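You operate a simulated robot arm through the tools that you are given. There is no shell and no other tool. Be economical: measure what you need, move in short steps, check, and stop when the job is done.

The job below is to be done with a simulated two-armed robot. You get a single attempt, and the scene is never put back.

JOB
Wipe up the spill on the top of the packing table with the striped cloth and put it back.
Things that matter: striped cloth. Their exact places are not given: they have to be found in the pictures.

The check looks at the end state, three seconds after you hand in, the way a careful person would. Anything else that was tipped, shoved, dropped, spilled or broken makes it a failure. Flat cloth is picked up by pressing the open fingertips on it (5 to 10 N) and closing them slowly along it; thin cloth reads only 2 to 8 mm in the jaws.

ROBOT AND FRAMES
Two 6-joint arms with two-finger parallel grippers on one trunk, on a base that drives. Base frame: it is fixed to the floor where the robot stands at the start and does not move with it; the origin is under the middle of the robot, x ahead of it, y to its left, z up; the surface under the hand at the start is at about z = 0.74. Readings come in m, degrees, newtons and seconds.
The left shoulder is at the start at [-0.089, 0.177, 0.806], the right one opposite. With the tool pointing down near the work surface each hand reaches from about 0.1 to 0.72 m from the robot's upright axis, wherever it stands, measured 20 degrees to its own side. Payload 1.57 kg a hand.
Tool frame (each hand has its own): the origin (TCP) lies between the finger pads and is the grasp point; the fingertips stand 0.03 m ahead of it; z points along the fingers, y is the line along which they close. Largest opening 0.08 m; finger width 0.017, thickness 0.012; the body of the gripper, 0.04 by 0.082 m, starts 0.08 m behind the TCP.
Orientation is that of the tool frame in the base frame, as [roll, pitch, yaw] about the fixed x, y, z axes, in that order (R = Rz(yaw) Ry(pitch) Rx(roll)). With the fingers straight down and closing along the base's y, the tool's x points along the base's -x, its y along +y and its z along -z.

CONTROLS
- The arms move only by the tool arm_command. It takes "left_deltas", "right_deltas" or both (then of equal length, played together; a hand with none holds still); each is a list of rows, each a list of 7 numbers: the shift along the tool's x, y, z in m, then the turn, a rotation vector about the tool's x, y, z in degrees, then the gripper command, from -1 (shut) to 1 (fully open), values between in proportion. In form: [[x, y, z, ax, ay, az, gripper], ...]. A call has 1 to 8 rows; each row is the pose to reach, as a shift and turn from the pose commanded when the call began, along the tool's axes at that moment. A row lasts 0.2 s, in which the tool goes at most 0.05 m and 8.6 degrees; a call with a longer step from one row to the next is refused whole, and so is a gripper value outside its range. Where a pose cannot be reached the arm comes as near as it can. A force on the tool above 40 N (or 10 N above the force at the start of the call, whichever is more), or a blocked arm, ends the call early, and 0.2 s more pass. Each finger travels about 0.072 m/s and halts on what it meets, pressing with about 43 N; the grip force reading is that of the motor and also rises with nothing between the fingers. The clock runs only during rows and for 0.2 s after the last one: add rows that repeat a pose to give the fingers time. The reply holds the time, the measured pose of the TCP, the force on the tool along the base axes, the opening and the grip force, in the units named above and with some noise, with the torque about the TCP (base axes, N m) and any sound that the robot's microphone picked up.
- Cameras (640 x 400 px; columns grow to the right, rows downward): "scene" is now at [0.0334, 0.029, 1.5273]; the picture's right is [0.34, -0.94, 0.00], its down [-0.71, -0.26, -0.66] and it looks along [0.62, 0.23, -0.75] (base axes); focal length 285 px, centre (320, 200). "left" rides on the left gripper at [0.072, 0.007, -0.122] in its tool frame; the picture's right is [-0.09, 1.00, 0.00], its down [-0.84, -0.08, -0.54] and it looks along [-0.54, -0.05, 0.84] (tool axes); focal length 238 px, centre (320, 200). "right" rides on the right gripper at [0.072, -0.007, -0.122] in its tool frame; the picture's right is [0.09, 1.00, 0.00], its down [-0.84, 0.08, -0.54] and it looks along [-0.54, 0.05, 0.84] (tool axes); focal length 238 px, centre (320, 200).
- camera(camera): a new picture of that camera. The clock stands still meanwhile.
- slide_trunk(by): slides the trunk up (or, below 0, down) by that many m; the arms and the scene camera ride with it, the base frame stays. It gives what a move gives, with no picture.
- base_move(legs): drives the robot by 1 to 6 legs, each [ahead, left, turn to the left] in m, m and degrees, along the robot's own axes; the way and the turn of a leg run together, so that a leg with both is an arc; at most 1.5 m and 180 degrees a leg. The arms and the cameras ride along, it lands a little off, and it stops where it bumps. It gives what a move gives.
- head_to(pan, tilt): turns the head with the scene camera to pan (to the left, within 143 degrees either way) and tilt (down, from -29 to 69), counted from straight ahead of the robot. It gives what a move gives.
- probe_pixels(camera, pixels): for up to 12 pixels [column, row] of the newest picture of that camera ("zoom" is the newest enlarged one), the place [x, y, z] in the base frame of the surface seen there, good to about 0.002 m. The clock stands still meanwhile.
- zoom(camera, box): a new picture of the part [left, top, right, bottom] of that camera's present view, enlarged. The clock stands still meanwhile.
- hand_in(): hands the job in; it is judged then, once.

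Keep the steps short. Do not move on a guess: measure, check each grasp and each placing, and mend mistakes. In all there are 80 turns and 78 pictures (those below and enlarged ones count). Leave the grippers open and the arms clear of the work at the hand-in unless told otherwise, and finish with a single line.

The tools are called after "Request:" as name(argument=value, ...) on one line, values as JSON. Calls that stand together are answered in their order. arm_command: Moves the arms, as the interface text tells. Its arguments: {"type":"object","properties":{"left_deltas":{"type":"array"},"right_deltas":{"type":"array"}},"required":[]} The other tools are called the same way: slide_trunk (by) slides the trunk up or down; base_move (legs) drives the base; head_to (pan, tilt) turns the head that bears the scene camera; camera (camera) takes a picture; probe_pixels (camera, pixels) gives the place of the surface under pixels of a picture; zoom (camera, box) takes an enlarged picture of a part of a camera's view; hand_in () hands the job in.

At the start:

```text
time: 0.0
left_eef_pos: [0.3876, 0.3451, 1.0141]
left_tool_rot: [180.0, 0.0, -180.0]
left_contact_force: [0.2, 0.5, 0.3]
left_moment: [-0.02, 0.03, -0.04]
left_gripper_width: 0.08
left_grasp_force: 0.1
right_eef_pos: [0.5835, -0.0366, 0.9542]
right_tool_rot: [-179.9, -0.1, -179.9]
right_contact_force: [0.1, -0.2, 0.4]
right_moment: [0.02, -0.03, -0.02]
right_gripper_width: 0.0799
right_grasp_force: 0.1
trunk travel left (down, up): [-0.25, 0.078]
robot x, y, heading: [-0.0006, -0.0023, -0.0]
head pan, tilt: [20.1, 48.9]
```

scene: 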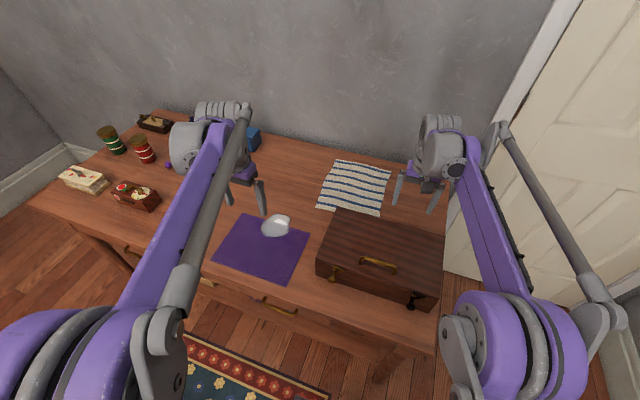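
right: 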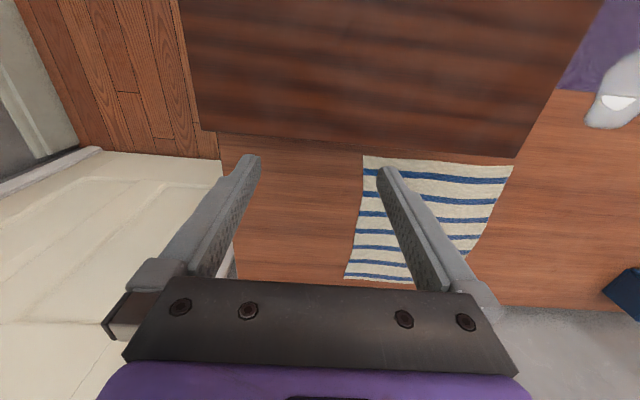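
left: 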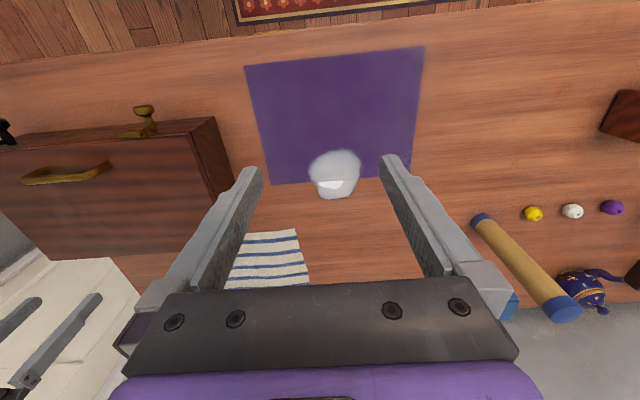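

I see the striped cloth around scene (355,187) and a whitish blob at (276,226) on the edge of the purple mat. I'll zoom in on both and measure them.

Request:
zoom(camera="scene", box=[200, 140, 460, 310])

Request:
zoom(camera="left", box=[200, 30, 460, 290])

Request:
probe_pixels(camera="scene", pixels=[[336, 162], [390, 169], [379, 215], [318, 208], [355, 187], [276, 226], [264, 228], [288, 222], [308, 234], [240, 216], [332, 212], [442, 239]])

Request:
probe_pixels(camera="left", pixels=[[335, 150], [312, 170], [360, 165], [335, 185], [335, 196], [345, 160], [280, 184], [380, 178], [246, 66], [422, 48], [335, 100], [335, 215]])

```text
2.35 times, centred on (330, 225) of scene
```

zoom: 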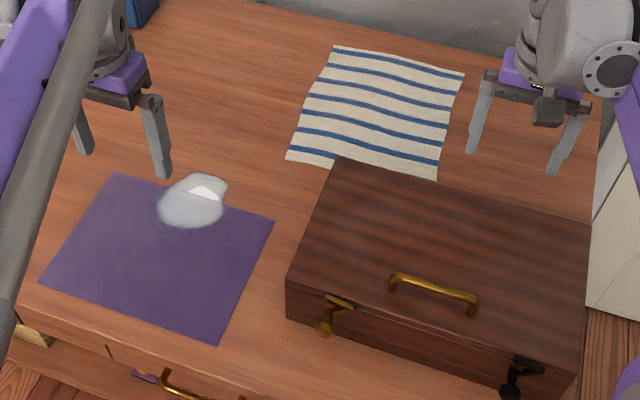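

```text
1.54 times, centred on (330, 160) of left
```

zoom: 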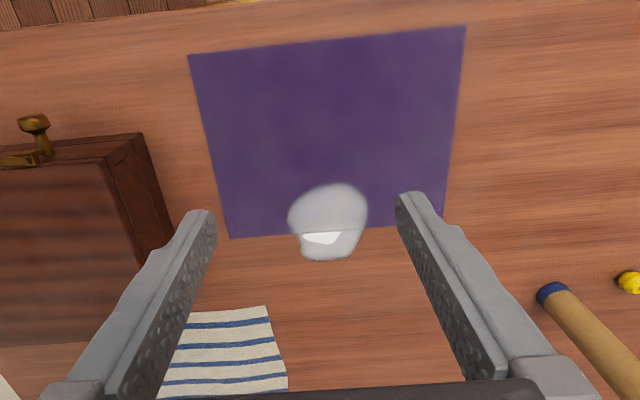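

```text
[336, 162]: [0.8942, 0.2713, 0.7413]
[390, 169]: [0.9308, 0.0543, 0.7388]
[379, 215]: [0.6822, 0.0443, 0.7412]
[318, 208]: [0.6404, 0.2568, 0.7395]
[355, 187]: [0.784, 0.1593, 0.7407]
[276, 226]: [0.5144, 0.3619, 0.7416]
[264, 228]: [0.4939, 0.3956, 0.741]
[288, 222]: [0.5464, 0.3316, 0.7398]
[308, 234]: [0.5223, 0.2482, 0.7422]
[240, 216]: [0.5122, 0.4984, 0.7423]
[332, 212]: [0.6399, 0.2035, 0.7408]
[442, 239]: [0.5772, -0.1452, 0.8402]
```

```text
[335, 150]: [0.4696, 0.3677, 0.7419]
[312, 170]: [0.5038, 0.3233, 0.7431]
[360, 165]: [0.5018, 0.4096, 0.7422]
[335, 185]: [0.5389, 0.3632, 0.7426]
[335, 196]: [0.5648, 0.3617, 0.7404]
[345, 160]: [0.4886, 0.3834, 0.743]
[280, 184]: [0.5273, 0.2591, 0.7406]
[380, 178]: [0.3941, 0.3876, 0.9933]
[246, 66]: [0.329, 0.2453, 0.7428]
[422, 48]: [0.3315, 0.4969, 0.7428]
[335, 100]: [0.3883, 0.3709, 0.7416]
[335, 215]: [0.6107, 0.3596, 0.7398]
```

The spill covers about x 0.47–0.565, y 0.32–0.41, and overlaps the mat edge. Next I'll measure the near edge of the cloth and the back of the case, and check the table edge and base clearance.

Request:
probe_pixels(camera="right", pixels=[[363, 152], [364, 160], [450, 165], [510, 168], [460, 235], [350, 274], [300, 130], [300, 145], [515, 150], [210, 120], [500, 152], [400, 158]])

Request:
zoom(camera="right", box=[200, 80, 560, 300])

```text
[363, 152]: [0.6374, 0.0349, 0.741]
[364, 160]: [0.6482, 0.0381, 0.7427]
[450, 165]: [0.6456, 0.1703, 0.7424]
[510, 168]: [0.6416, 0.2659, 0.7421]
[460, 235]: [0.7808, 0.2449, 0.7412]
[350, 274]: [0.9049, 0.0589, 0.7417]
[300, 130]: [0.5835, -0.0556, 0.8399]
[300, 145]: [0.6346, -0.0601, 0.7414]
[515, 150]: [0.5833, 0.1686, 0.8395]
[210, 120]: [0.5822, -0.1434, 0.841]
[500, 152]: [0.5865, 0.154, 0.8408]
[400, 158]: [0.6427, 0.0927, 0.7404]
```

```text
1.78 times, centred on (380, 190) of right
```

zoom: 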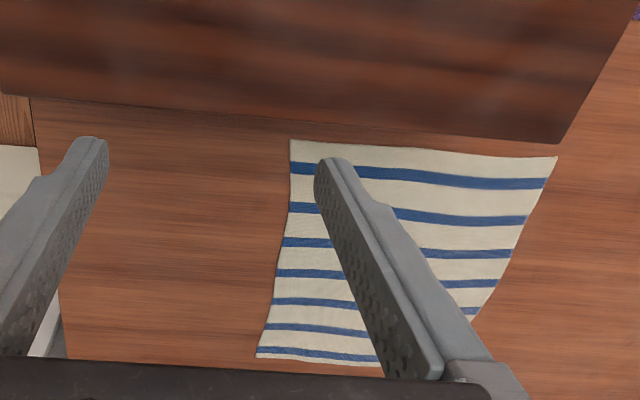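

The cloth runs x 0.64–0.91, y 0.04–0.27, with about 5 cm between it and the case. I'll grip near the middle of its near edge, at about (0.665, 0.15), with the left hand. First I'll move the right arm aside and bring the left hand above that point.

Request:
arm_command(left_deltas=[[-0.0346, -0.0244, 0.01, 0, 0, 0, 1], [-0.0692, -0.0488, 0.02, 0, 0, 0, 1], [-0.1039, -0.0731, 0.03, 0, 0, 0, 1], [-0.1385, -0.0975, 0.04, 0, 0, 0, 1], [-0.1731, -0.1219, 0.05, 0, 0, 0, 1], [-0.2077, -0.1463, 0.06, 0, 0, 0, 1], [-0.2424, -0.1706, 0.07, 0, 0, 0, 1], [-0.277, -0.195, 0.08, 0, 0, 0, 1]], right_deltas=[[0.03, -0.03, -0.01, 0, 0, 0, 1], [0.06, -0.06, -0.02, 0, 0, 0, 1], [0.09, -0.09, -0.03, 0, 0, 0, 1], [0.12, -0.12, -0.04, 0, 0, 0, 1], [0.15, -0.14, -0.05, 0, 0, 0, 1], [0.18, -0.14, -0.05, 0, 0, 0, 1], [0.2, -0.14, -0.05, 0, 0, 0, 1], [0.2, -0.14, -0.05, 0, 0, 0, 1]])

Request:
camera(camera="left")

Request:
camera(camera="scene")

```text
time: 1.8
left_eef_pos: [0.6594, 0.1507, 0.9324]
left_tool_rot: [-179.9, 0.1, -180.0]
left_contact_force: [0.1, -0.1, -0.3]
left_moment: [0.03, -0.03, -0.02]
left_gripper_width: 0.0799
left_grasp_force: 0.0
left hand out of reach, approached as far as the arm can: row 8
right_eef_pos: [0.3847, -0.1773, 1.0054]
right_tool_rot: [-180.0, -0.1, -180.0]
right_contact_force: [0.0, -0.2, -0.4]
right_moment: [-0.01, 0.0, -0.03]
right_gripper_width: 0.0801
right_grasp_force: 0.0
trunk travel left (down, up): [-0.25, 0.078]
robot x, y, heading: [0.0029, -0.001, -0.0]
head pan, tilt: [20.1, 48.9]
```

```text
71 pictures are left
```

left: 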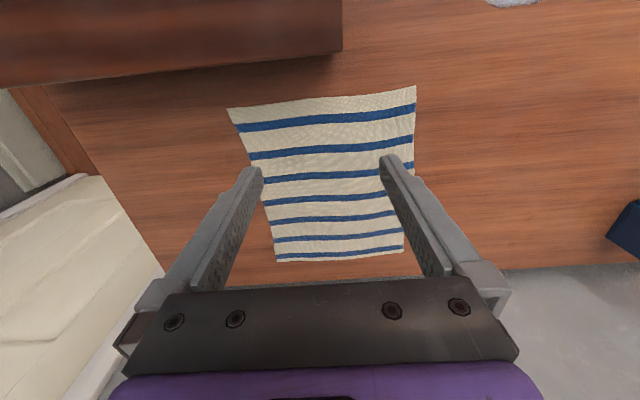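

```text
70 pictures are left
```

scene: 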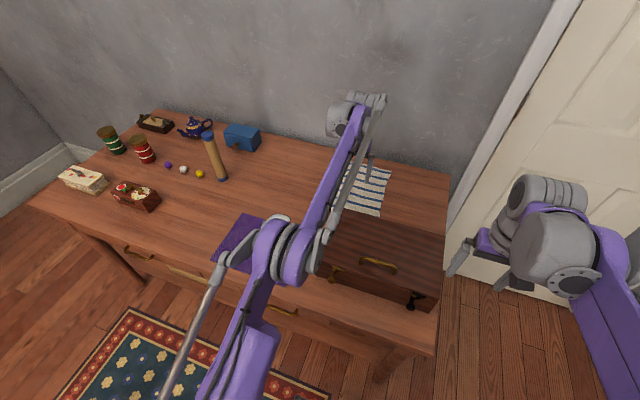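

The arm is near full reach, so driving a little ahead would help. I'll look down to see how much room there is between base and table.

Request:
head_to(pan=0, tilt=69)

Request:
camera(camera="scene")

Request:
probe_pixels(camera="scene", pixels=[[320, 390], [320, 350], [320, 320], [320, 300], [320, 280], [320, 260], [320, 240], [320, 220], [360, 300], [280, 300], [360, 340], [280, 340]])

```text
time: 2.6
left_eef_pos: [0.6586, 0.1495, 0.9325]
left_tool_rot: [-180.0, 0.0, -180.0]
left_contact_force: [-1.4, -0.4, 0.0]
left_moment: [-0.01, 0.01, 0.04]
left_gripper_width: 0.0801
left_grasp_force: 0.0
right_eef_pos: [0.3838, -0.1776, 1.0066]
right_tool_rot: [180.0, 0.1, -180.0]
right_contact_force: [-0.8, -0.8, -0.3]
right_moment: [0.0, -0.02, -0.02]
right_gripper_width: 0.08
right_grasp_force: 0.2
trunk travel left (down, up): [-0.25, 0.078]
robot x, y, heading: [-0.0003, -0.0047, -0.0]
head pan, tilt: [0.0, 68.8]
```

```text
69 pictures are left
```

scene: 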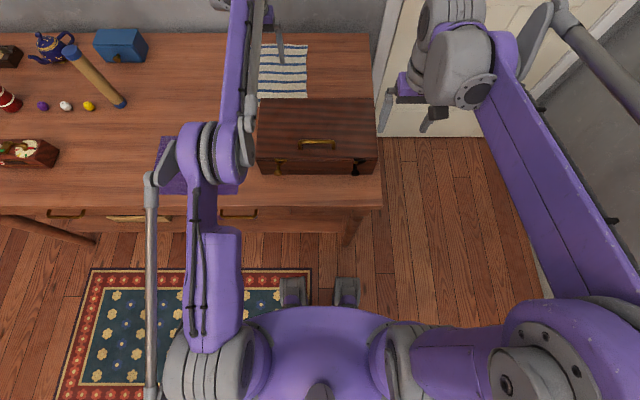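

```text
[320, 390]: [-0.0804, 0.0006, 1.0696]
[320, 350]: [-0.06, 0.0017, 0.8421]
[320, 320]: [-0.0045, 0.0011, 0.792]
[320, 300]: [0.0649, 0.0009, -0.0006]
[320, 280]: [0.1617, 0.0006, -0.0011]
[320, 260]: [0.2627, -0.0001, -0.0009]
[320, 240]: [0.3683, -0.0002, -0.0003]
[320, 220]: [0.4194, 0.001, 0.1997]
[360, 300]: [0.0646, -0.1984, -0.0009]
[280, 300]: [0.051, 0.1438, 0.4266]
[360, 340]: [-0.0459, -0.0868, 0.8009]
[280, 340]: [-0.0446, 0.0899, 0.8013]
```

The base front is at about x 0.17 and the table is open underneath (edge about x 0.3, with floor visible to x 0.37). Driving 0.12 m ahead is safe, and both hands are well above everything.

Request:
base_move(legs=[[0.12, 0, 0]])

```text
time: 3.8
left_eef_pos: [0.7423, 0.1795, 0.9319]
left_tool_rot: [-179.8, 0.0, -179.4]
left_contact_force: [-0.5, -0.3, -0.6]
left_moment: [-0.04, -0.01, -0.01]
left_gripper_width: 0.0801
left_grasp_force: 0.2
right_eef_pos: [0.4707, -0.151, 1.0065]
right_tool_rot: [-179.9, 0.0, -179.3]
right_contact_force: [0.3, -0.4, 0.8]
right_moment: [-0.06, 0.01, 0.02]
right_gripper_width: 0.0801
right_grasp_force: 0.1
trunk travel left (down, up): [-0.25, 0.078]
robot x, y, heading: [0.0844, 0.0236, 0.7]
head pan, tilt: [0.0, 68.8]
stopped in leg 1: the robot was blocked; the commanded pose is now the measured one
```

The base was blocked after 0.085 m. I'll check the scene, looking for anything that was disturbed.

Request:
base_move(legs=[[-0.01, 0, 0]])

Request:
camera(camera="scene")

Request:
head_to(pan=20, tilt=49)

Request:
camera(camera="scene")

```text
time: 4.5
left_eef_pos: [0.7333, 0.18, 0.9312]
left_tool_rot: [-180.0, 0.0, -179.4]
left_contact_force: [-0.4, -0.5, -0.3]
left_moment: [0.02, -0.04, 0.0]
left_gripper_width: 0.0799
left_grasp_force: 0.0
right_eef_pos: [0.4615, -0.151, 1.0059]
right_tool_rot: [-180.0, 0.0, -179.2]
right_contact_force: [-1.5, -0.6, 1.1]
right_moment: [-0.01, 0.02, -0.02]
right_gripper_width: 0.0801
right_grasp_force: 0.0
trunk travel left (down, up): [-0.25, 0.078]
robot x, y, heading: [0.0753, 0.0196, 0.9]
head pan, tilt: [0.0, 68.8]
```

```text
68 pictures are left
```

scene: 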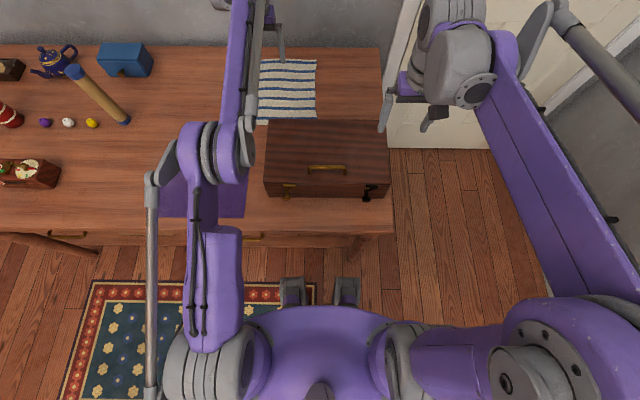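

```text
time: 5.4
left_eef_pos: [0.7326, 0.1793, 0.9317]
left_tool_rot: [-179.9, -0.1, -179.5]
left_contact_force: [0.5, 0.1, 0.6]
left_moment: [0.01, -0.01, 0.01]
left_gripper_width: 0.0796
left_grasp_force: 0.1
right_eef_pos: [0.4612, -0.1502, 1.0055]
right_tool_rot: [-179.9, 0.0, -179.4]
right_contact_force: [-0.6, 0.8, -1.2]
right_moment: [-0.02, 0.02, -0.01]
right_gripper_width: 0.08
right_grasp_force: 0.0
trunk travel left (down, up): [-0.25, 0.078]
robot x, y, heading: [0.0765, 0.0221, 0.8]
head pan, tilt: [20.0, 49.0]
```

```text
67 pictures are left
```

scene: 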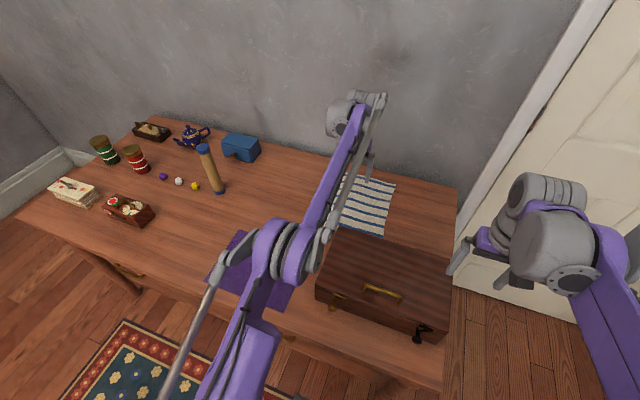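

Nothing looks disturbed. I'll move to above (0.667, 0.15) and go down to z about 0.80.

Request:
arm_command(left_deltas=[[0.033, -0.0145, 0.02, 0, 0, 0, 1], [0.066, -0.029, 0.05, 0, 0, 0, 1], [0.066, -0.029, 0.09, 0, 0, 0, 1], [0.066, -0.029, 0.131, 0, 0, 0, 1]])

Request:
camera(camera="left")

Request:
probe_pixels(camera="left", pixels=[[320, 150], [320, 160], [320, 170], [320, 180], [320, 190], [320, 140]])

```text
time: 6.4
left_eef_pos: [0.6664, 0.1502, 0.8022]
left_tool_rot: [-179.9, 0.0, -179.4]
left_contact_force: [0.5, 0.8, -0.2]
left_moment: [-0.04, 0.02, 0.0]
left_gripper_width: 0.0797
left_grasp_force: 0.1
right_eef_pos: [0.4617, -0.1508, 1.006]
right_tool_rot: [-179.9, 0.0, -179.3]
right_contact_force: [-0.2, 0.4, 1.2]
right_moment: [-0.01, -0.01, 0.0]
right_gripper_width: 0.08
right_grasp_force: 0.1
trunk travel left (down, up): [-0.25, 0.078]
robot x, y, heading: [0.0746, 0.0223, 0.8]
head pan, tilt: [20.0, 49.0]
```

```text
66 pictures are left
```

left: 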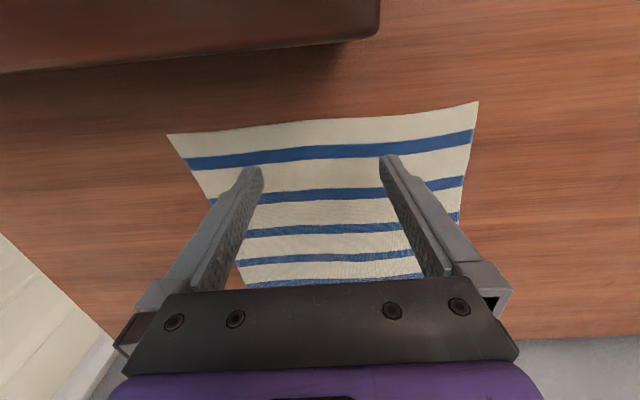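

```text
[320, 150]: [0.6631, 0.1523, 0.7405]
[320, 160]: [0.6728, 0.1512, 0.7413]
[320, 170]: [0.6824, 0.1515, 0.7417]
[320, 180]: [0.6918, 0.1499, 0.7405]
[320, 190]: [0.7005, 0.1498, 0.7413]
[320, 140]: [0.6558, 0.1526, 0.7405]
```

The fingers sit about 2.5 cm inside the near edge. I'll lower until they press lightly.

Request:
arm_command(left_deltas=[[0, 0, 0.015, 0, 0, 0, 1], [0, 0, 0.025, 0, 0, 0, 1], [0, 0, 0.03, 0, 0, 0, 1], [0, 0, 0.032, 0, 0, 0, 1]])

```text
time: 7.4
left_eef_pos: [0.6655, 0.1487, 0.7714]
left_tool_rot: [179.9, 0.2, -179.4]
left_contact_force: [6.3, -1.5, 23.3]
left_moment: [0.31, -0.13, -0.08]
left_gripper_width: 0.0801
left_grasp_force: 0.0
right_eef_pos: [0.4605, -0.1505, 1.0065]
right_tool_rot: [180.0, 0.2, -179.3]
right_contact_force: [0.3, 0.0, -0.2]
right_moment: [-0.01, 0.02, -0.02]
right_gripper_width: 0.08
right_grasp_force: 0.0
trunk travel left (down, up): [-0.25, 0.078]
robot x, y, heading: [0.0757, 0.0235, 0.8]
head pan, tilt: [20.0, 49.0]
```

23 N is too hard, so I'll ease off slightly.

Request:
arm_command(left_deltas=[[0, 0, -0.001, 0, 0, 0, 1], [0, 0, -0.001, 0, 0, 0, 1]])

```text
time: 8.0
left_eef_pos: [0.6661, 0.1493, 0.7705]
left_tool_rot: [-180.0, 0.0, -179.4]
left_contact_force: [3.4, 0.3, 20.0]
left_moment: [0.33, -0.1, -0.09]
left_gripper_width: 0.0798
left_grasp_force: 0.0
right_eef_pos: [0.4612, -0.1507, 1.0059]
right_tool_rot: [180.0, 0.1, -179.2]
right_contact_force: [0.3, -0.5, 0.0]
right_moment: [-0.02, 0.0, -0.03]
right_gripper_width: 0.08
right_grasp_force: 0.1
trunk travel left (down, up): [-0.25, 0.078]
robot x, y, heading: [0.0761, 0.0224, 0.6]
head pan, tilt: [20.0, 49.0]
```

Request:
arm_command(left_deltas=[[0, 0, -0.003, 0, 0, 0, 1], [0, 0, -0.003, 0, 0, 0, 1]])

```text
time: 8.6
left_eef_pos: [0.6659, 0.1497, 0.7731]
left_tool_rot: [-180.0, 0.0, -179.4]
left_contact_force: [-0.4, 0.7, 0.2]
left_moment: [0.0, 0.03, 0.0]
left_gripper_width: 0.0801
left_grasp_force: 0.1
right_eef_pos: [0.461, -0.1512, 1.0062]
right_tool_rot: [-179.9, 0.0, -179.4]
right_contact_force: [-0.6, -0.1, -0.5]
right_moment: [-0.03, -0.01, 0.0]
right_gripper_width: 0.0798
right_grasp_force: 0.1
trunk travel left (down, up): [-0.25, 0.078]
robot x, y, heading: [0.0786, 0.0209, 1.0]
head pan, tilt: [20.0, 49.0]
```

Contact is now lost, so about 1.5–2 mm down should give the right pressure.

Request:
arm_command(left_deltas=[[0, 0, 0.0016, 0, 0, 0, 1], [0, 0, 0.0016, 0, 0, 0, 1]])

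```text
time: 9.2
left_eef_pos: [0.666, 0.1486, 0.7718]
left_tool_rot: [-180.0, 0.1, -179.4]
left_contact_force: [-0.1, 0.0, 0.2]
left_moment: [0.01, 0.0, 0.01]
left_gripper_width: 0.08
left_grasp_force: 0.1
right_eef_pos: [0.4612, -0.15, 1.0066]
right_tool_rot: [-180.0, 0.0, -179.3]
right_contact_force: [-0.6, 1.7, 0.1]
right_moment: [0.02, 0.0, 0.0]
right_gripper_width: 0.0801
right_grasp_force: 0.0
trunk travel left (down, up): [-0.25, 0.078]
robot x, y, heading: [0.0719, 0.0242, 0.7]
head pan, tilt: [20.0, 49.0]
```

Request:
arm_command(left_deltas=[[0, 0, 0.0007, 0, 0, 0, 1], [0, 0, 0.0007, 0, 0, 0, 1]])

```text
time: 9.8
left_eef_pos: [0.6656, 0.1491, 0.771]
left_tool_rot: [180.0, 0.2, -179.4]
left_contact_force: [1.5, 0.9, 6.9]
left_moment: [0.11, -0.05, -0.05]
left_gripper_width: 0.08
left_grasp_force: 0.1
right_eef_pos: [0.4599, -0.1503, 1.0053]
right_tool_rot: [180.0, 0.0, -179.2]
right_contact_force: [-0.1, -0.1, -0.3]
right_moment: [0.01, 0.01, -0.01]
right_gripper_width: 0.0801
right_grasp_force: 0.1
trunk travel left (down, up): [-0.25, 0.078]
robot x, y, heading: [0.0738, 0.0239, 0.8]
head pan, tilt: [20.0, 49.0]
```

Now at 6.9 N, within the range. I'll close slowly along the cloth.

Request:
arm_command(left_deltas=[[0, 0, 0, 0, 0, 0, 0.75], [0, 0, 0, 0, 0, 0, 0.5], [0, 0, 0, 0, 0, 0, 0.25], [0, 0, 0, 0, 0, 0, 0], [0, 0, 0, 0, 0, 0, -0.25], [0, 0, 0, 0, 0, 0, -0.5], [0, 0, 0, 0, 0, 0, -0.75], [0, 0, 0, 0, 0, 0, -1]])

Request:
arm_command(left_deltas=[[0, 0, 0, 0, 0, 0, -1], [0, 0, 0, 0, 0, 0, -1]])

Request:
camera(camera="left")

```text
time: 11.6
left_eef_pos: [0.6661, 0.1498, 0.7717]
left_tool_rot: [-180.0, 0.1, -179.4]
left_contact_force: [-0.9, 1.5, 8.9]
left_moment: [0.02, 0.08, 0.0]
left_gripper_width: 0.0029
left_grasp_force: 24.2
right_eef_pos: [0.4602, -0.1503, 1.0072]
right_tool_rot: [-179.9, 0.1, -179.3]
right_contact_force: [-0.2, 0.0, 0.3]
right_moment: [0.02, 0.01, -0.02]
right_gripper_width: 0.08
right_grasp_force: 0.0
trunk travel left (down, up): [-0.25, 0.078]
robot x, y, heading: [0.0782, 0.0197, 0.8]
head pan, tilt: [20.0, 49.0]
```

```text
time: 12.2
left_eef_pos: [0.6661, 0.1485, 0.7716]
left_tool_rot: [-179.9, 0.1, -179.4]
left_contact_force: [-0.3, 1.0, 9.0]
left_moment: [0.06, -0.02, 0.02]
left_gripper_width: 0.0028
left_grasp_force: 24.1
right_eef_pos: [0.4609, -0.151, 1.0059]
right_tool_rot: [-179.9, 0.1, -179.2]
right_contact_force: [-0.2, -1.0, -0.1]
right_moment: [0.01, 0.02, -0.04]
right_gripper_width: 0.0799
right_grasp_force: 0.1
trunk travel left (down, up): [-0.25, 0.078]
robot x, y, heading: [0.0731, 0.0211, 0.7]
head pan, tilt: [20.0, 49.0]
```

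```text
65 pictures are left
```

left: 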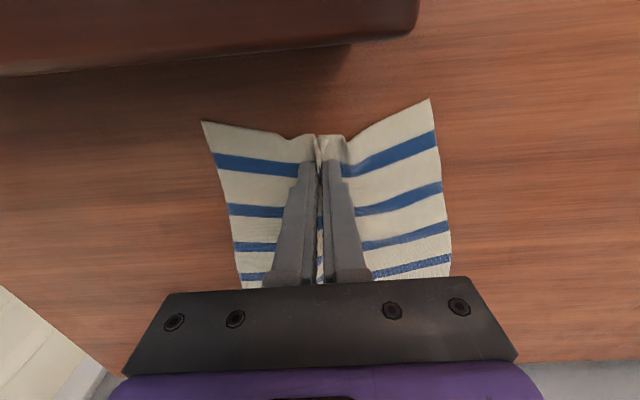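

A fold is held (2.8 mm between the pads). I'll lift it while moving left, away from the case.

Request:
arm_command(left_deltas=[[0, 0, -0.03, 0, 0, 0, -1], [0, 0.02, -0.065, 0, 0, 0, -1], [0, 0.05, -0.1, 0, 0, 0, -1], [0, 0.085, -0.13, 0, 0, 0, -1], [0, 0.12, -0.16, 0, 0, 0, -1], [0.01, 0.155, -0.19, 0, 0, 0, -1], [0.02, 0.19, -0.22, 0, 0, 0, -1], [0.03, 0.215, -0.25, 0, 0, 0, -1]])

Request:
camera(camera="scene")

Request:
camera(camera="left")

```text
time: 14.0
left_eef_pos: [0.6327, 0.3634, 1.0187]
left_tool_rot: [-179.9, 0.0, -179.4]
left_contact_force: [0.1, -0.3, 0.3]
left_moment: [-0.03, 0.0, -0.01]
left_gripper_width: 0.0028
left_grasp_force: 24.0
right_eef_pos: [0.4599, -0.1495, 1.0072]
right_tool_rot: [-179.9, -0.1, -179.4]
right_contact_force: [0.5, 0.2, 0.1]
right_moment: [-0.02, 0.0, 0.0]
right_gripper_width: 0.08
right_grasp_force: 0.1
trunk travel left (down, up): [-0.25, 0.078]
robot x, y, heading: [0.0754, 0.0239, 0.6]
head pan, tilt: [20.0, 49.0]
```

```text
64 pictures are left
```

scene: 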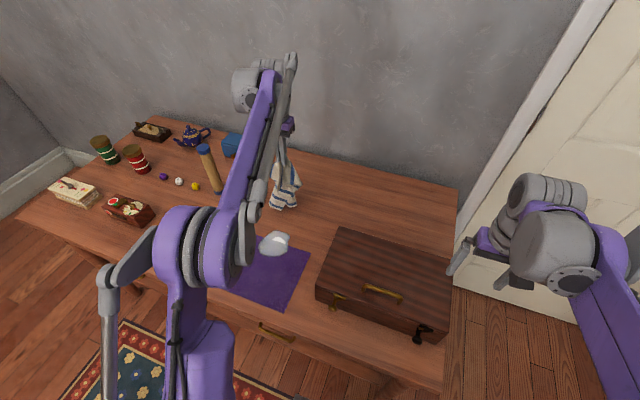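

```text
63 pictures are left
```

left: 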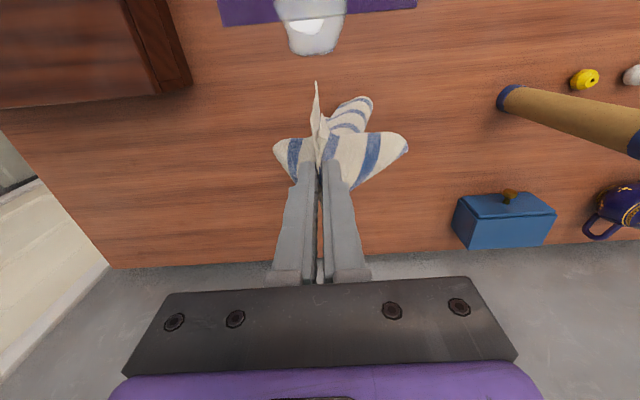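

The cloth is lifted and hanging free, and the spill and mat are undisturbed. I'll lay it down on bare table behind the spill so it trails away in +x.

Request:
arm_command(left_deltas=[[-0.03, 0, 0.02, 0, 0, 0, -1], [-0.06, 0, 0.05, 0, 0, 0, -1], [-0.06, 0, 0.08, 0, 0, 0, -1], [-0.04, 0, 0.115, 0, 0, 0, -1], [-0.015, 0, 0.15, 0, 0, 0, -1], [0.01, 0, 0.185, 0, 0, 0, -1], [0.035, 0, 0.215, 0, 0, 0, -1], [0.05, 0, 0.235, 0, 0, 0, -1]])

Request:
camera(camera="left")

Request:
camera(camera="scene")

```text
time: 15.8
left_eef_pos: [0.5859, 0.3644, 0.7831]
left_tool_rot: [-180.0, 0.0, -179.5]
left_contact_force: [0.2, -0.7, 0.2]
left_moment: [0.01, 0.02, 0.02]
left_gripper_width: 0.0032
left_grasp_force: 24.8
right_eef_pos: [0.4604, -0.1509, 1.0057]
right_tool_rot: [-179.9, 0.0, -179.3]
right_contact_force: [-1.0, -0.7, 0.3]
right_moment: [-0.01, -0.04, 0.01]
right_gripper_width: 0.08
right_grasp_force: 0.0
trunk travel left (down, up): [-0.25, 0.078]
robot x, y, heading: [0.0757, 0.0226, 0.8]
head pan, tilt: [20.0, 49.0]
```

```text
62 pictures are left
```

left: 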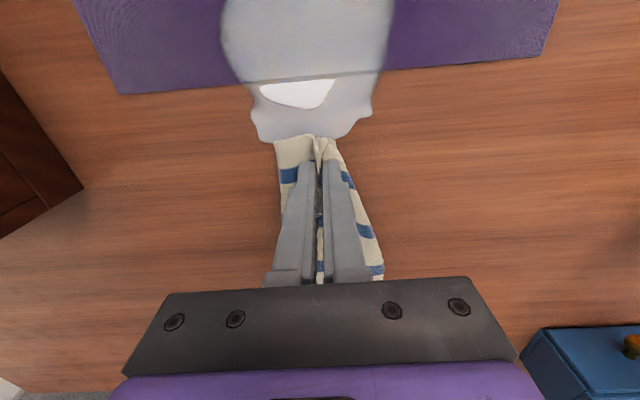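

```text
61 pictures are left
```

scene: 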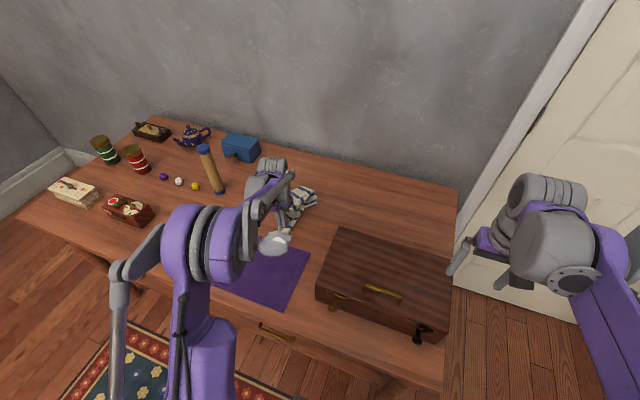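

The cloth trails back and the fingers sit just behind the spill edge. I'll make one light stroke over the spill and look at the effect.

Request:
arm_command(left_deltas=[[0, 0, 0.009, 0, 0, 0, -1], [0.02, 0, 0.01, 0, 0, 0, -1], [0.04, 0, 0.01, 0, 0, 0, -1], [0.06, 0, 0.009, 0, 0, 0, -1], [0.08, 0, 0.009, 0, 0, 0, -1], [0.1, 0, 0.009, 0, 0, 0, -1]])

Request:
camera(camera="left")

Request:
camera(camera="scene")

```text
time: 17.2
left_eef_pos: [0.485, 0.3621, 0.7771]
left_tool_rot: [-179.8, 0.0, -179.4]
left_contact_force: [0.3, -0.7, -0.4]
left_moment: [0.05, 0.01, 0.0]
left_gripper_width: 0.003
left_grasp_force: 24.6
right_eef_pos: [0.4603, -0.1498, 1.0054]
right_tool_rot: [-179.9, 0.0, -179.3]
right_contact_force: [-0.5, 0.4, -0.6]
right_moment: [-0.02, -0.02, 0.03]
right_gripper_width: 0.0799
right_grasp_force: 0.0
trunk travel left (down, up): [-0.25, 0.078]
robot x, y, heading: [0.0721, 0.0251, 0.8]
head pan, tilt: [20.0, 49.0]
```

```text
60 pictures are left
```

left: 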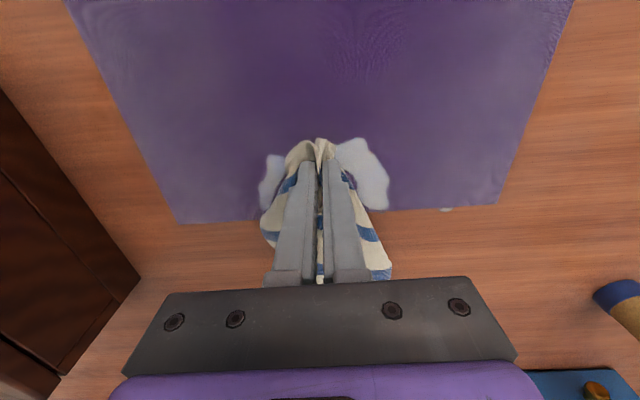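

```text
59 pictures are left
```

scene: 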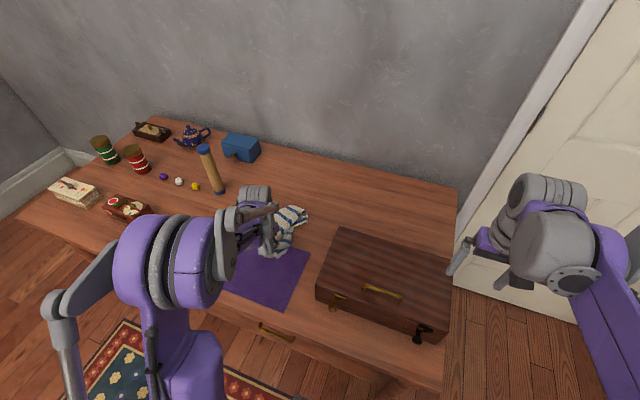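

It works: the spill disappears under the cloth and the mat hasn't moved. I'll measure the remaining patches at (272,180), (365,175) and the drop at (445,209).

Request:
probe_pixels(camera="left", pixels=[[272, 158], [262, 200], [265, 185], [358, 140], [388, 195], [385, 170], [446, 209], [318, 145], [320, 138], [180, 222], [497, 205], [310, 140]])

Request:
zoom(camera="left", box=[200, 80, 500, 280])

```text
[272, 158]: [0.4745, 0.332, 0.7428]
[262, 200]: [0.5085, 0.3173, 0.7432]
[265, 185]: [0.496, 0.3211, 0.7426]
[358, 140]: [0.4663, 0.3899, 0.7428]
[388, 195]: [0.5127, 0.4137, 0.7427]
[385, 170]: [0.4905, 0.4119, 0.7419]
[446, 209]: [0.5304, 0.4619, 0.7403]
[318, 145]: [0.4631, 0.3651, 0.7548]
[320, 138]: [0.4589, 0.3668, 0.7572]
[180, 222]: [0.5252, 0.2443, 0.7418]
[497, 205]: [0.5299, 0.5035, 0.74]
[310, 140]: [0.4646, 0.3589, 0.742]
```

```text
2.00 times, centred on (350, 180) of left
```

zoom: 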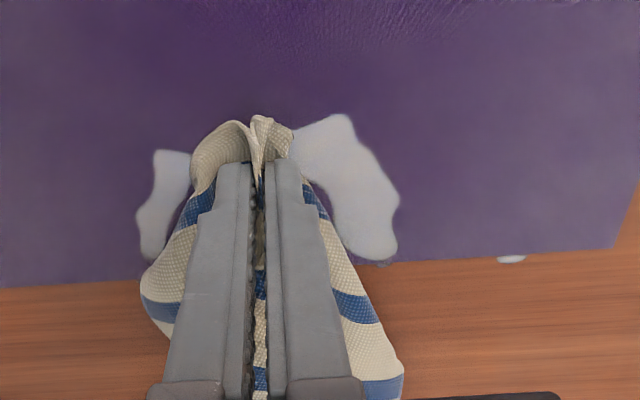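

The patches lie at y 0.317–0.335 and y 0.39–0.414, with the drop at (0.53, 0.46). I'll sweep right, then left, then out over the drop.

Request:
arm_command(left_deltas=[[0.0, -0.035, 0.002, 0, 0, 0, -1], [-0.015, -0.038, 0.002, 0, 0, 0, -1], [0.0, -0.01, 0.002, 0, 0, 0, -1], [0.0, 0.03, 0.002, 0, 0, 0, -1], [-0.005, 0.045, 0.002, 0, 0, 0, -1], [-0.025, 0.045, 0.002, 0, 0, 0, -1], [-0.035, 0.08, 0.003, 0, 0, 0, -1], [-0.035, 0.108, 0.003, 0, 0, 0, -1]])

Request:
camera(camera="left")

Request:
camera(camera="scene")

```text
time: 19.0
left_eef_pos: [0.5189, 0.4709, 0.7741]
left_tool_rot: [-179.9, 0.0, -179.4]
left_contact_force: [-1.3, -1.7, 3.0]
left_moment: [-0.08, 0.01, -0.02]
left_gripper_width: 0.0029
left_grasp_force: 24.4
right_eef_pos: [0.4596, -0.1492, 1.0066]
right_tool_rot: [179.9, -0.1, -179.4]
right_contact_force: [0.3, 0.0, -0.9]
right_moment: [0.02, -0.01, 0.01]
right_gripper_width: 0.0801
right_grasp_force: 0.0
trunk travel left (down, up): [-0.25, 0.078]
robot x, y, heading: [0.0751, 0.0233, 0.6]
head pan, tilt: [20.0, 49.0]
```

```text
57 pictures are left
```

left: 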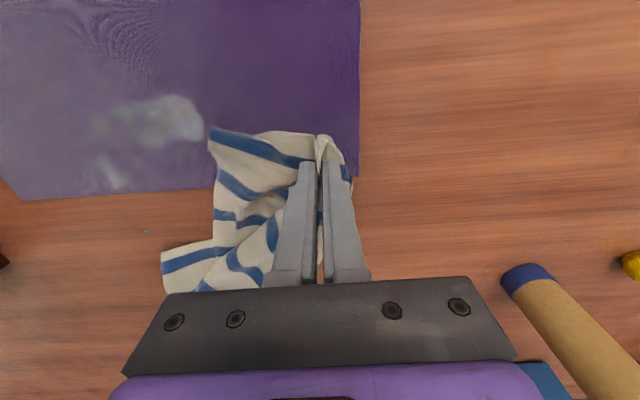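

```text
56 pictures are left
```

scene: 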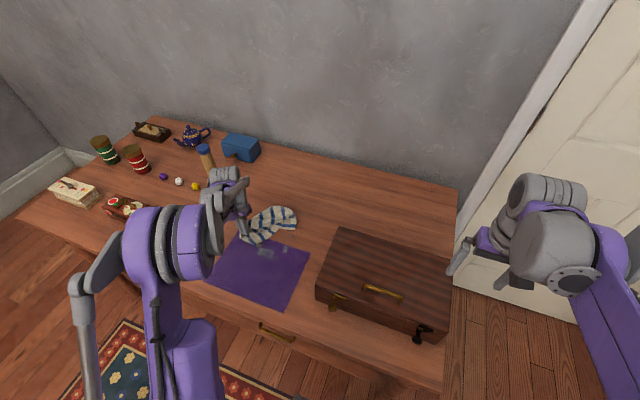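

A thin residue remains. I'll zoom in and measure it.

Request:
zoom(camera="left", box=[60, 60, 300, 260])

Request:
probe_pixels(camera="left", pixels=[[150, 100], [195, 105], [200, 130], [160, 140], [95, 130], [100, 165], [125, 185], [145, 231], [25, 198], [357, 176]])

```text
2.00 times, centred on (180, 160) of left
```

zoom: 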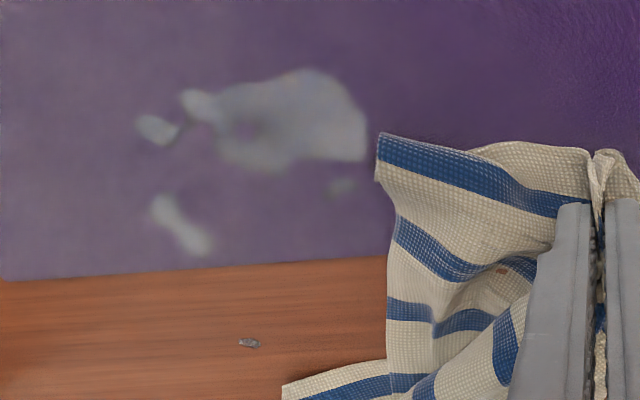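

```text
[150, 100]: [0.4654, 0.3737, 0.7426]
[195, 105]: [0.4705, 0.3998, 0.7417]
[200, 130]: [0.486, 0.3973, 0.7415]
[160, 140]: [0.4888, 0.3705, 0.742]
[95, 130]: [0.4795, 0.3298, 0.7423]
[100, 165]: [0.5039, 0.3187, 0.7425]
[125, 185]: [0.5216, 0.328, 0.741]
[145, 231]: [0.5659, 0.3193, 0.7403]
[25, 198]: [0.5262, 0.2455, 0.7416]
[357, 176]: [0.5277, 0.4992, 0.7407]
```

The residue is at x 0.463–0.492, y 0.355–0.40, with small specks at (0.48, 0.33), (0.51, 0.325) and (0.566, 0.32). I'll sweep back along that line and then out over the last specks.

Request:
arm_command(left_deltas=[[0.035, -0.03, 0.0, 0, 0, 0, -1], [0.045, -0.06, 0.0005, 0, 0, 0, -1], [0.048, -0.09, 0.0005, 0, 0, 0, -1], [0.045, -0.12, 0.0005, 0, 0, 0, -1], [0.04, -0.148, 0.0005, 0, 0, 0, -1], [0.015, -0.15, 0.0005, 0, 0, 0, -1], [-0.01, -0.15, 0.001, 0, 0, 0, -1], [-0.05, -0.15, 0.0015, 0, 0, 0, -1]])

Request:
camera(camera="left")

Request:
zoom(camera="scene", box=[180, 170, 360, 320])

```text
time: 20.8
left_eef_pos: [0.568, 0.3202, 0.7714]
left_tool_rot: [-180.0, 0.1, -179.4]
left_contact_force: [-3.2, -0.1, 9.1]
left_moment: [-0.01, 0.13, 0.06]
left_gripper_width: 0.0031
left_grasp_force: 24.0
right_eef_pos: [0.4617, -0.151, 1.0072]
right_tool_rot: [179.9, 0.2, -179.2]
right_contact_force: [0.0, -0.5, 0.0]
right_moment: [0.04, -0.02, -0.01]
right_gripper_width: 0.0801
right_grasp_force: 0.1
trunk travel left (down, up): [-0.25, 0.078]
robot x, y, heading: [0.076, 0.0234, 0.9]
head pan, tilt: [20.0, 49.0]
```

```text
54 pictures are left
```

left: 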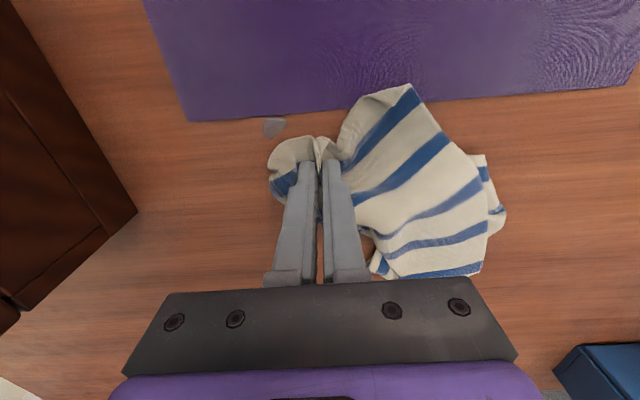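

```text
2.67 times, centred on (270, 245) of scene
```

zoom: 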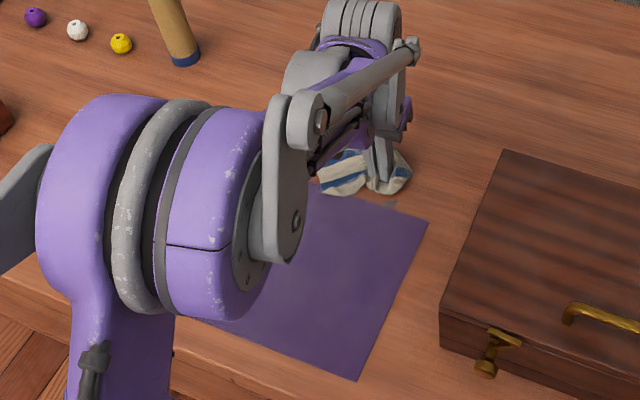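

The mat is clear. One small patch is left at (273,127), which I'll measure.

Request:
probe_pixels(camera="left", pixels=[[264, 120], [286, 121], [270, 136], [190, 121], [626, 84]])

Request:
zoom(camera="left", box=[170, 20, 410, 180])

```text
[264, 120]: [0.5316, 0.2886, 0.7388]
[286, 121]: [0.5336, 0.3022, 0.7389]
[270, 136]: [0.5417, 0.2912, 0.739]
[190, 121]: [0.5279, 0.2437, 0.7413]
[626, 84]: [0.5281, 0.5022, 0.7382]
```

```text
2.50 times, centred on (290, 100) of left
```

zoom: 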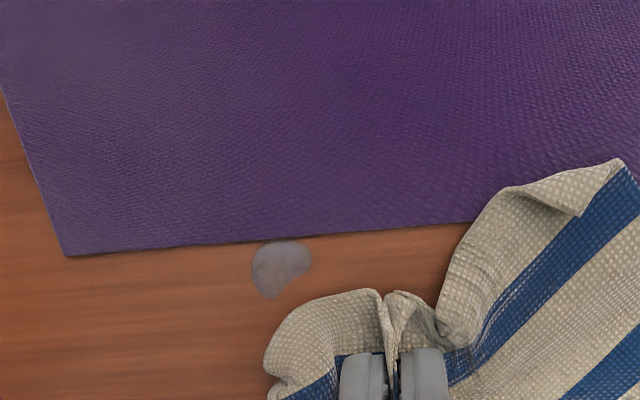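

The patch is at about (0.536, 0.295). I'll rub over it.

Request:
arm_command(left_deltas=[[0.02, -0.015, -0.0005, 0, 0, 0, -1], [0.036, -0.02, -0.0005, 0, 0, 0, -1], [0.036, -0.04, -0.0005, 0, 0, 0, -1], [0.026, -0.04, -0.0005, 0, 0, 0, -1], [0.026, -0.015, -0.0005, 0, 0, 0, -1], [0.04, -0.01, -0.0005, 0, 0, 0, -1], [0.0, 0.01, -0.0005, 0, 0, 0, -1], [-0.04, 0.02, -0.0005, 0, 0, 0, -1]])

Request:
camera(camera="left")

```text
time: 22.6
left_eef_pos: [0.6111, 0.3411, 0.7716]
left_tool_rot: [-180.0, 0.1, -179.4]
left_contact_force: [-0.6, 0.8, 3.9]
left_moment: [0.0, 0.06, 0.0]
left_gripper_width: 0.0029
left_grasp_force: 24.4
right_eef_pos: [0.4608, -0.1499, 1.0068]
right_tool_rot: [180.0, 0.0, -179.3]
right_contact_force: [-0.7, -0.3, 0.0]
right_moment: [0.02, -0.02, -0.04]
right_gripper_width: 0.08
right_grasp_force: 0.1
trunk travel left (down, up): [-0.25, 0.078]
robot x, y, heading: [0.0748, 0.0248, 0.8]
head pan, tilt: [20.0, 49.0]
```

```text
51 pictures are left
```

left: 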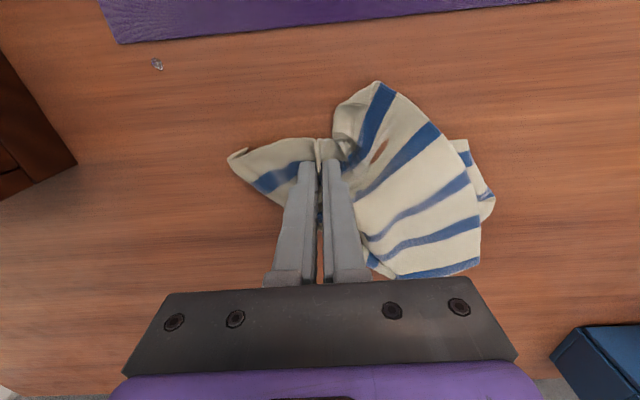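

A small drop remains at (157,63), so I'll measure it.

Request:
probe_pixels(camera="left", pixels=[[157, 63], [118, 43]])

Request:
zoom(camera="left", box=[80, 0, 400, 180])

```text
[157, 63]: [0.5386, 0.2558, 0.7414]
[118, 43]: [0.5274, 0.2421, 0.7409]
```

```text
2.00 times, centred on (240, 90) of left
```

zoom: 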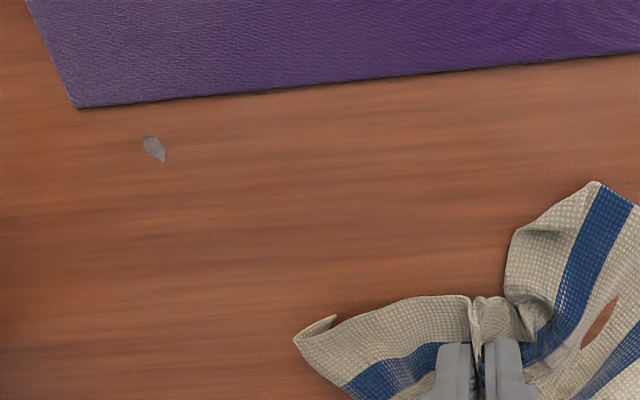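

The drop is at (0.539, 0.256). I'll stroke over it from behind and pull back toward +y.

Request:
arm_command(left_deltas=[[0.02, -0.035, -0.001, 0, 0, 0, -1], [0.045, -0.072, -0.001, 0, 0, 0, -1], [0.06, -0.082, -0.0005, 0, 0, 0, -1], [0.075, -0.085, -0.0005, 0, 0, 0, -1], [0.07, -0.098, -0.0005, 0, 0, 0, -1], [0.07, -0.06, -0.0005, 0, 0, 0, -1], [0.04, -0.03, -0.0005, 0, 0, 0, -1], [0.0, 0.0, -0.0005, 0, 0, 0, -1]])

Request:
camera(camera="left")

Request:
zoom(camera="scene", box=[180, 150, 420, 320])

```text
time: 24.4
left_eef_pos: [0.6103, 0.3426, 0.7713]
left_tool_rot: [-179.9, 0.0, -179.4]
left_contact_force: [-1.3, -1.1, 3.9]
left_moment: [-0.08, 0.02, 0.01]
left_gripper_width: 0.003
left_grasp_force: 24.0
right_eef_pos: [0.4614, -0.1498, 1.0056]
right_tool_rot: [-179.9, 0.0, -179.3]
right_contact_force: [0.2, -0.4, 0.2]
right_moment: [-0.01, -0.02, -0.02]
right_gripper_width: 0.0799
right_grasp_force: 0.0
trunk travel left (down, up): [-0.25, 0.078]
robot x, y, heading: [0.0766, 0.0228, 0.7]
head pan, tilt: [20.0, 49.0]
```

```text
49 pictures are left
```

left: 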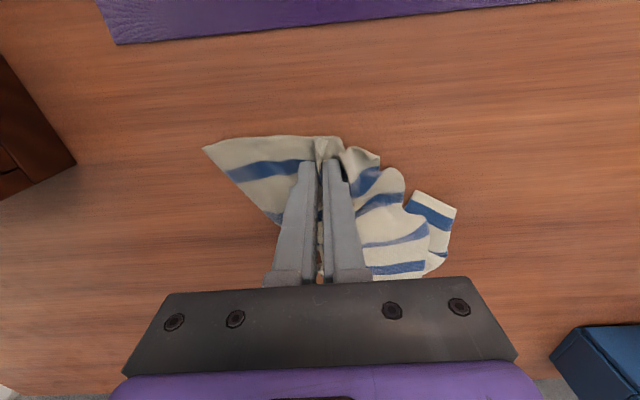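

```text
2.35 times, centred on (300, 235) of scene
```

zoom: 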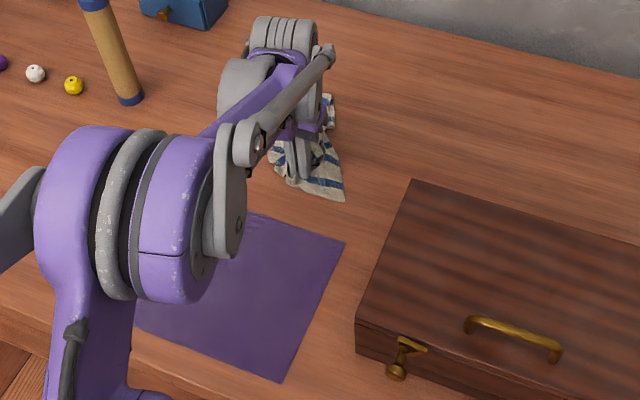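

The visible part looks clean. I'll lift the cloth up to see the table beneath it.

Request:
arm_command(left_deltas=[[0, 0, -0.035, 0, 0, 0, -1], [0, 0, -0.07, 0, 0, 0, -1], [0, 0, -0.105, 0, 0, 0, -1], [0, 0, -0.14, 0, 0, 0, -1], [0, 0, -0.175, 0, 0, 0, -1], [0, 0, -0.21, 0, 0, 0, -1], [0, 0, -0.245, 0, 0, 0, -1], [0, 0, -0.28, 0, 0, 0, -1]])

Request:
camera(camera="left")

Request:
camera(camera="scene")

```text
time: 26.2
left_eef_pos: [0.6087, 0.3433, 1.0541]
left_tool_rot: [-180.0, 0.0, -179.4]
left_contact_force: [-0.2, -0.1, 0.3]
left_moment: [-0.03, -0.03, -0.01]
left_gripper_width: 0.0032
left_grasp_force: 24.7
right_eef_pos: [0.4609, -0.1512, 1.0064]
right_tool_rot: [-180.0, 0.0, -179.3]
right_contact_force: [-0.4, 0.0, 0.4]
right_moment: [0.02, -0.03, 0.01]
right_gripper_width: 0.0805
right_grasp_force: 0.1
trunk travel left (down, up): [-0.25, 0.078]
robot x, y, heading: [0.0789, 0.0247, 1.0]
head pan, tilt: [20.0, 49.0]
```

```text
47 pictures are left
```

left: 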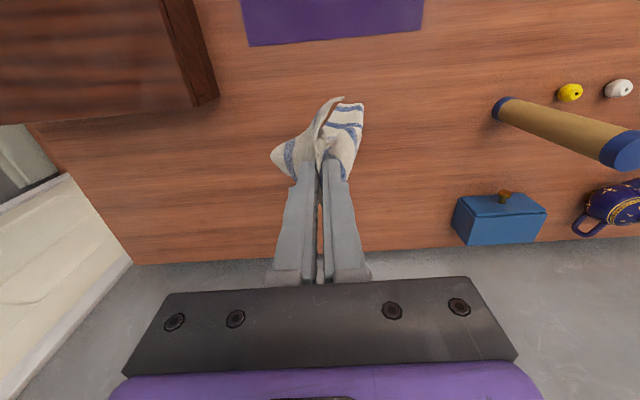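

```text
46 pictures are left
```

scene: 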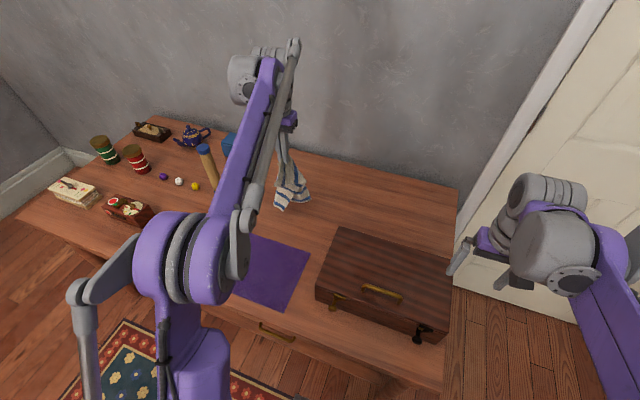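

The table under the cloth looks clear. I'll move back a little so the left camera shows the whole mat, then zoom in.

Request:
arm_command(left_deltas=[[0.04, 0, 0, 0, 0, 0, -1], [0.08, 0, 0, 0, 0, 0, -1], [0.12, 0, 0, 0, 0, 0, -1], [0.16, 0, 0, 0, 0, 0, -1], [0.16, 0, 0, 0, 0, 0, -1]])

Request:
zoom(camera="left", box=[160, 0, 480, 200])

Request:
zoom(camera="scene", box=[200, 140, 460, 310])

```text
time: 27.4
left_eef_pos: [0.4495, 0.3385, 1.0524]
left_tool_rot: [-179.9, 0.0, -179.4]
left_contact_force: [0.3, 0.8, -0.6]
left_moment: [0.0, 0.06, -0.03]
left_gripper_width: 0.0029
left_grasp_force: 23.9
right_eef_pos: [0.4621, -0.1497, 1.0065]
right_tool_rot: [-179.9, 0.1, -179.3]
right_contact_force: [-0.6, 0.4, -0.9]
right_moment: [-0.02, -0.02, 0.0]
right_gripper_width: 0.0799
right_grasp_force: 0.1
trunk travel left (down, up): [-0.25, 0.078]
robot x, y, heading: [0.0747, 0.0244, 0.6]
head pan, tilt: [20.0, 49.0]
```

```text
2.00 times, centred on (320, 100) of left
```

zoom: 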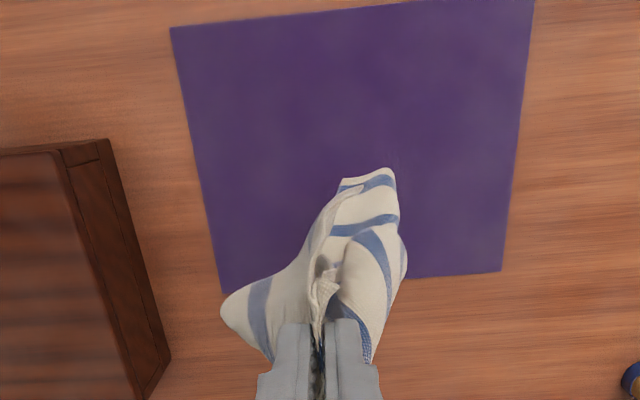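

```text
2.35 times, centred on (330, 225) of scene
```

zoom: 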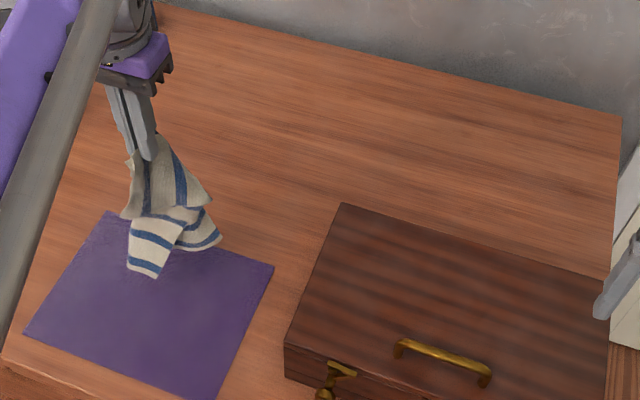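

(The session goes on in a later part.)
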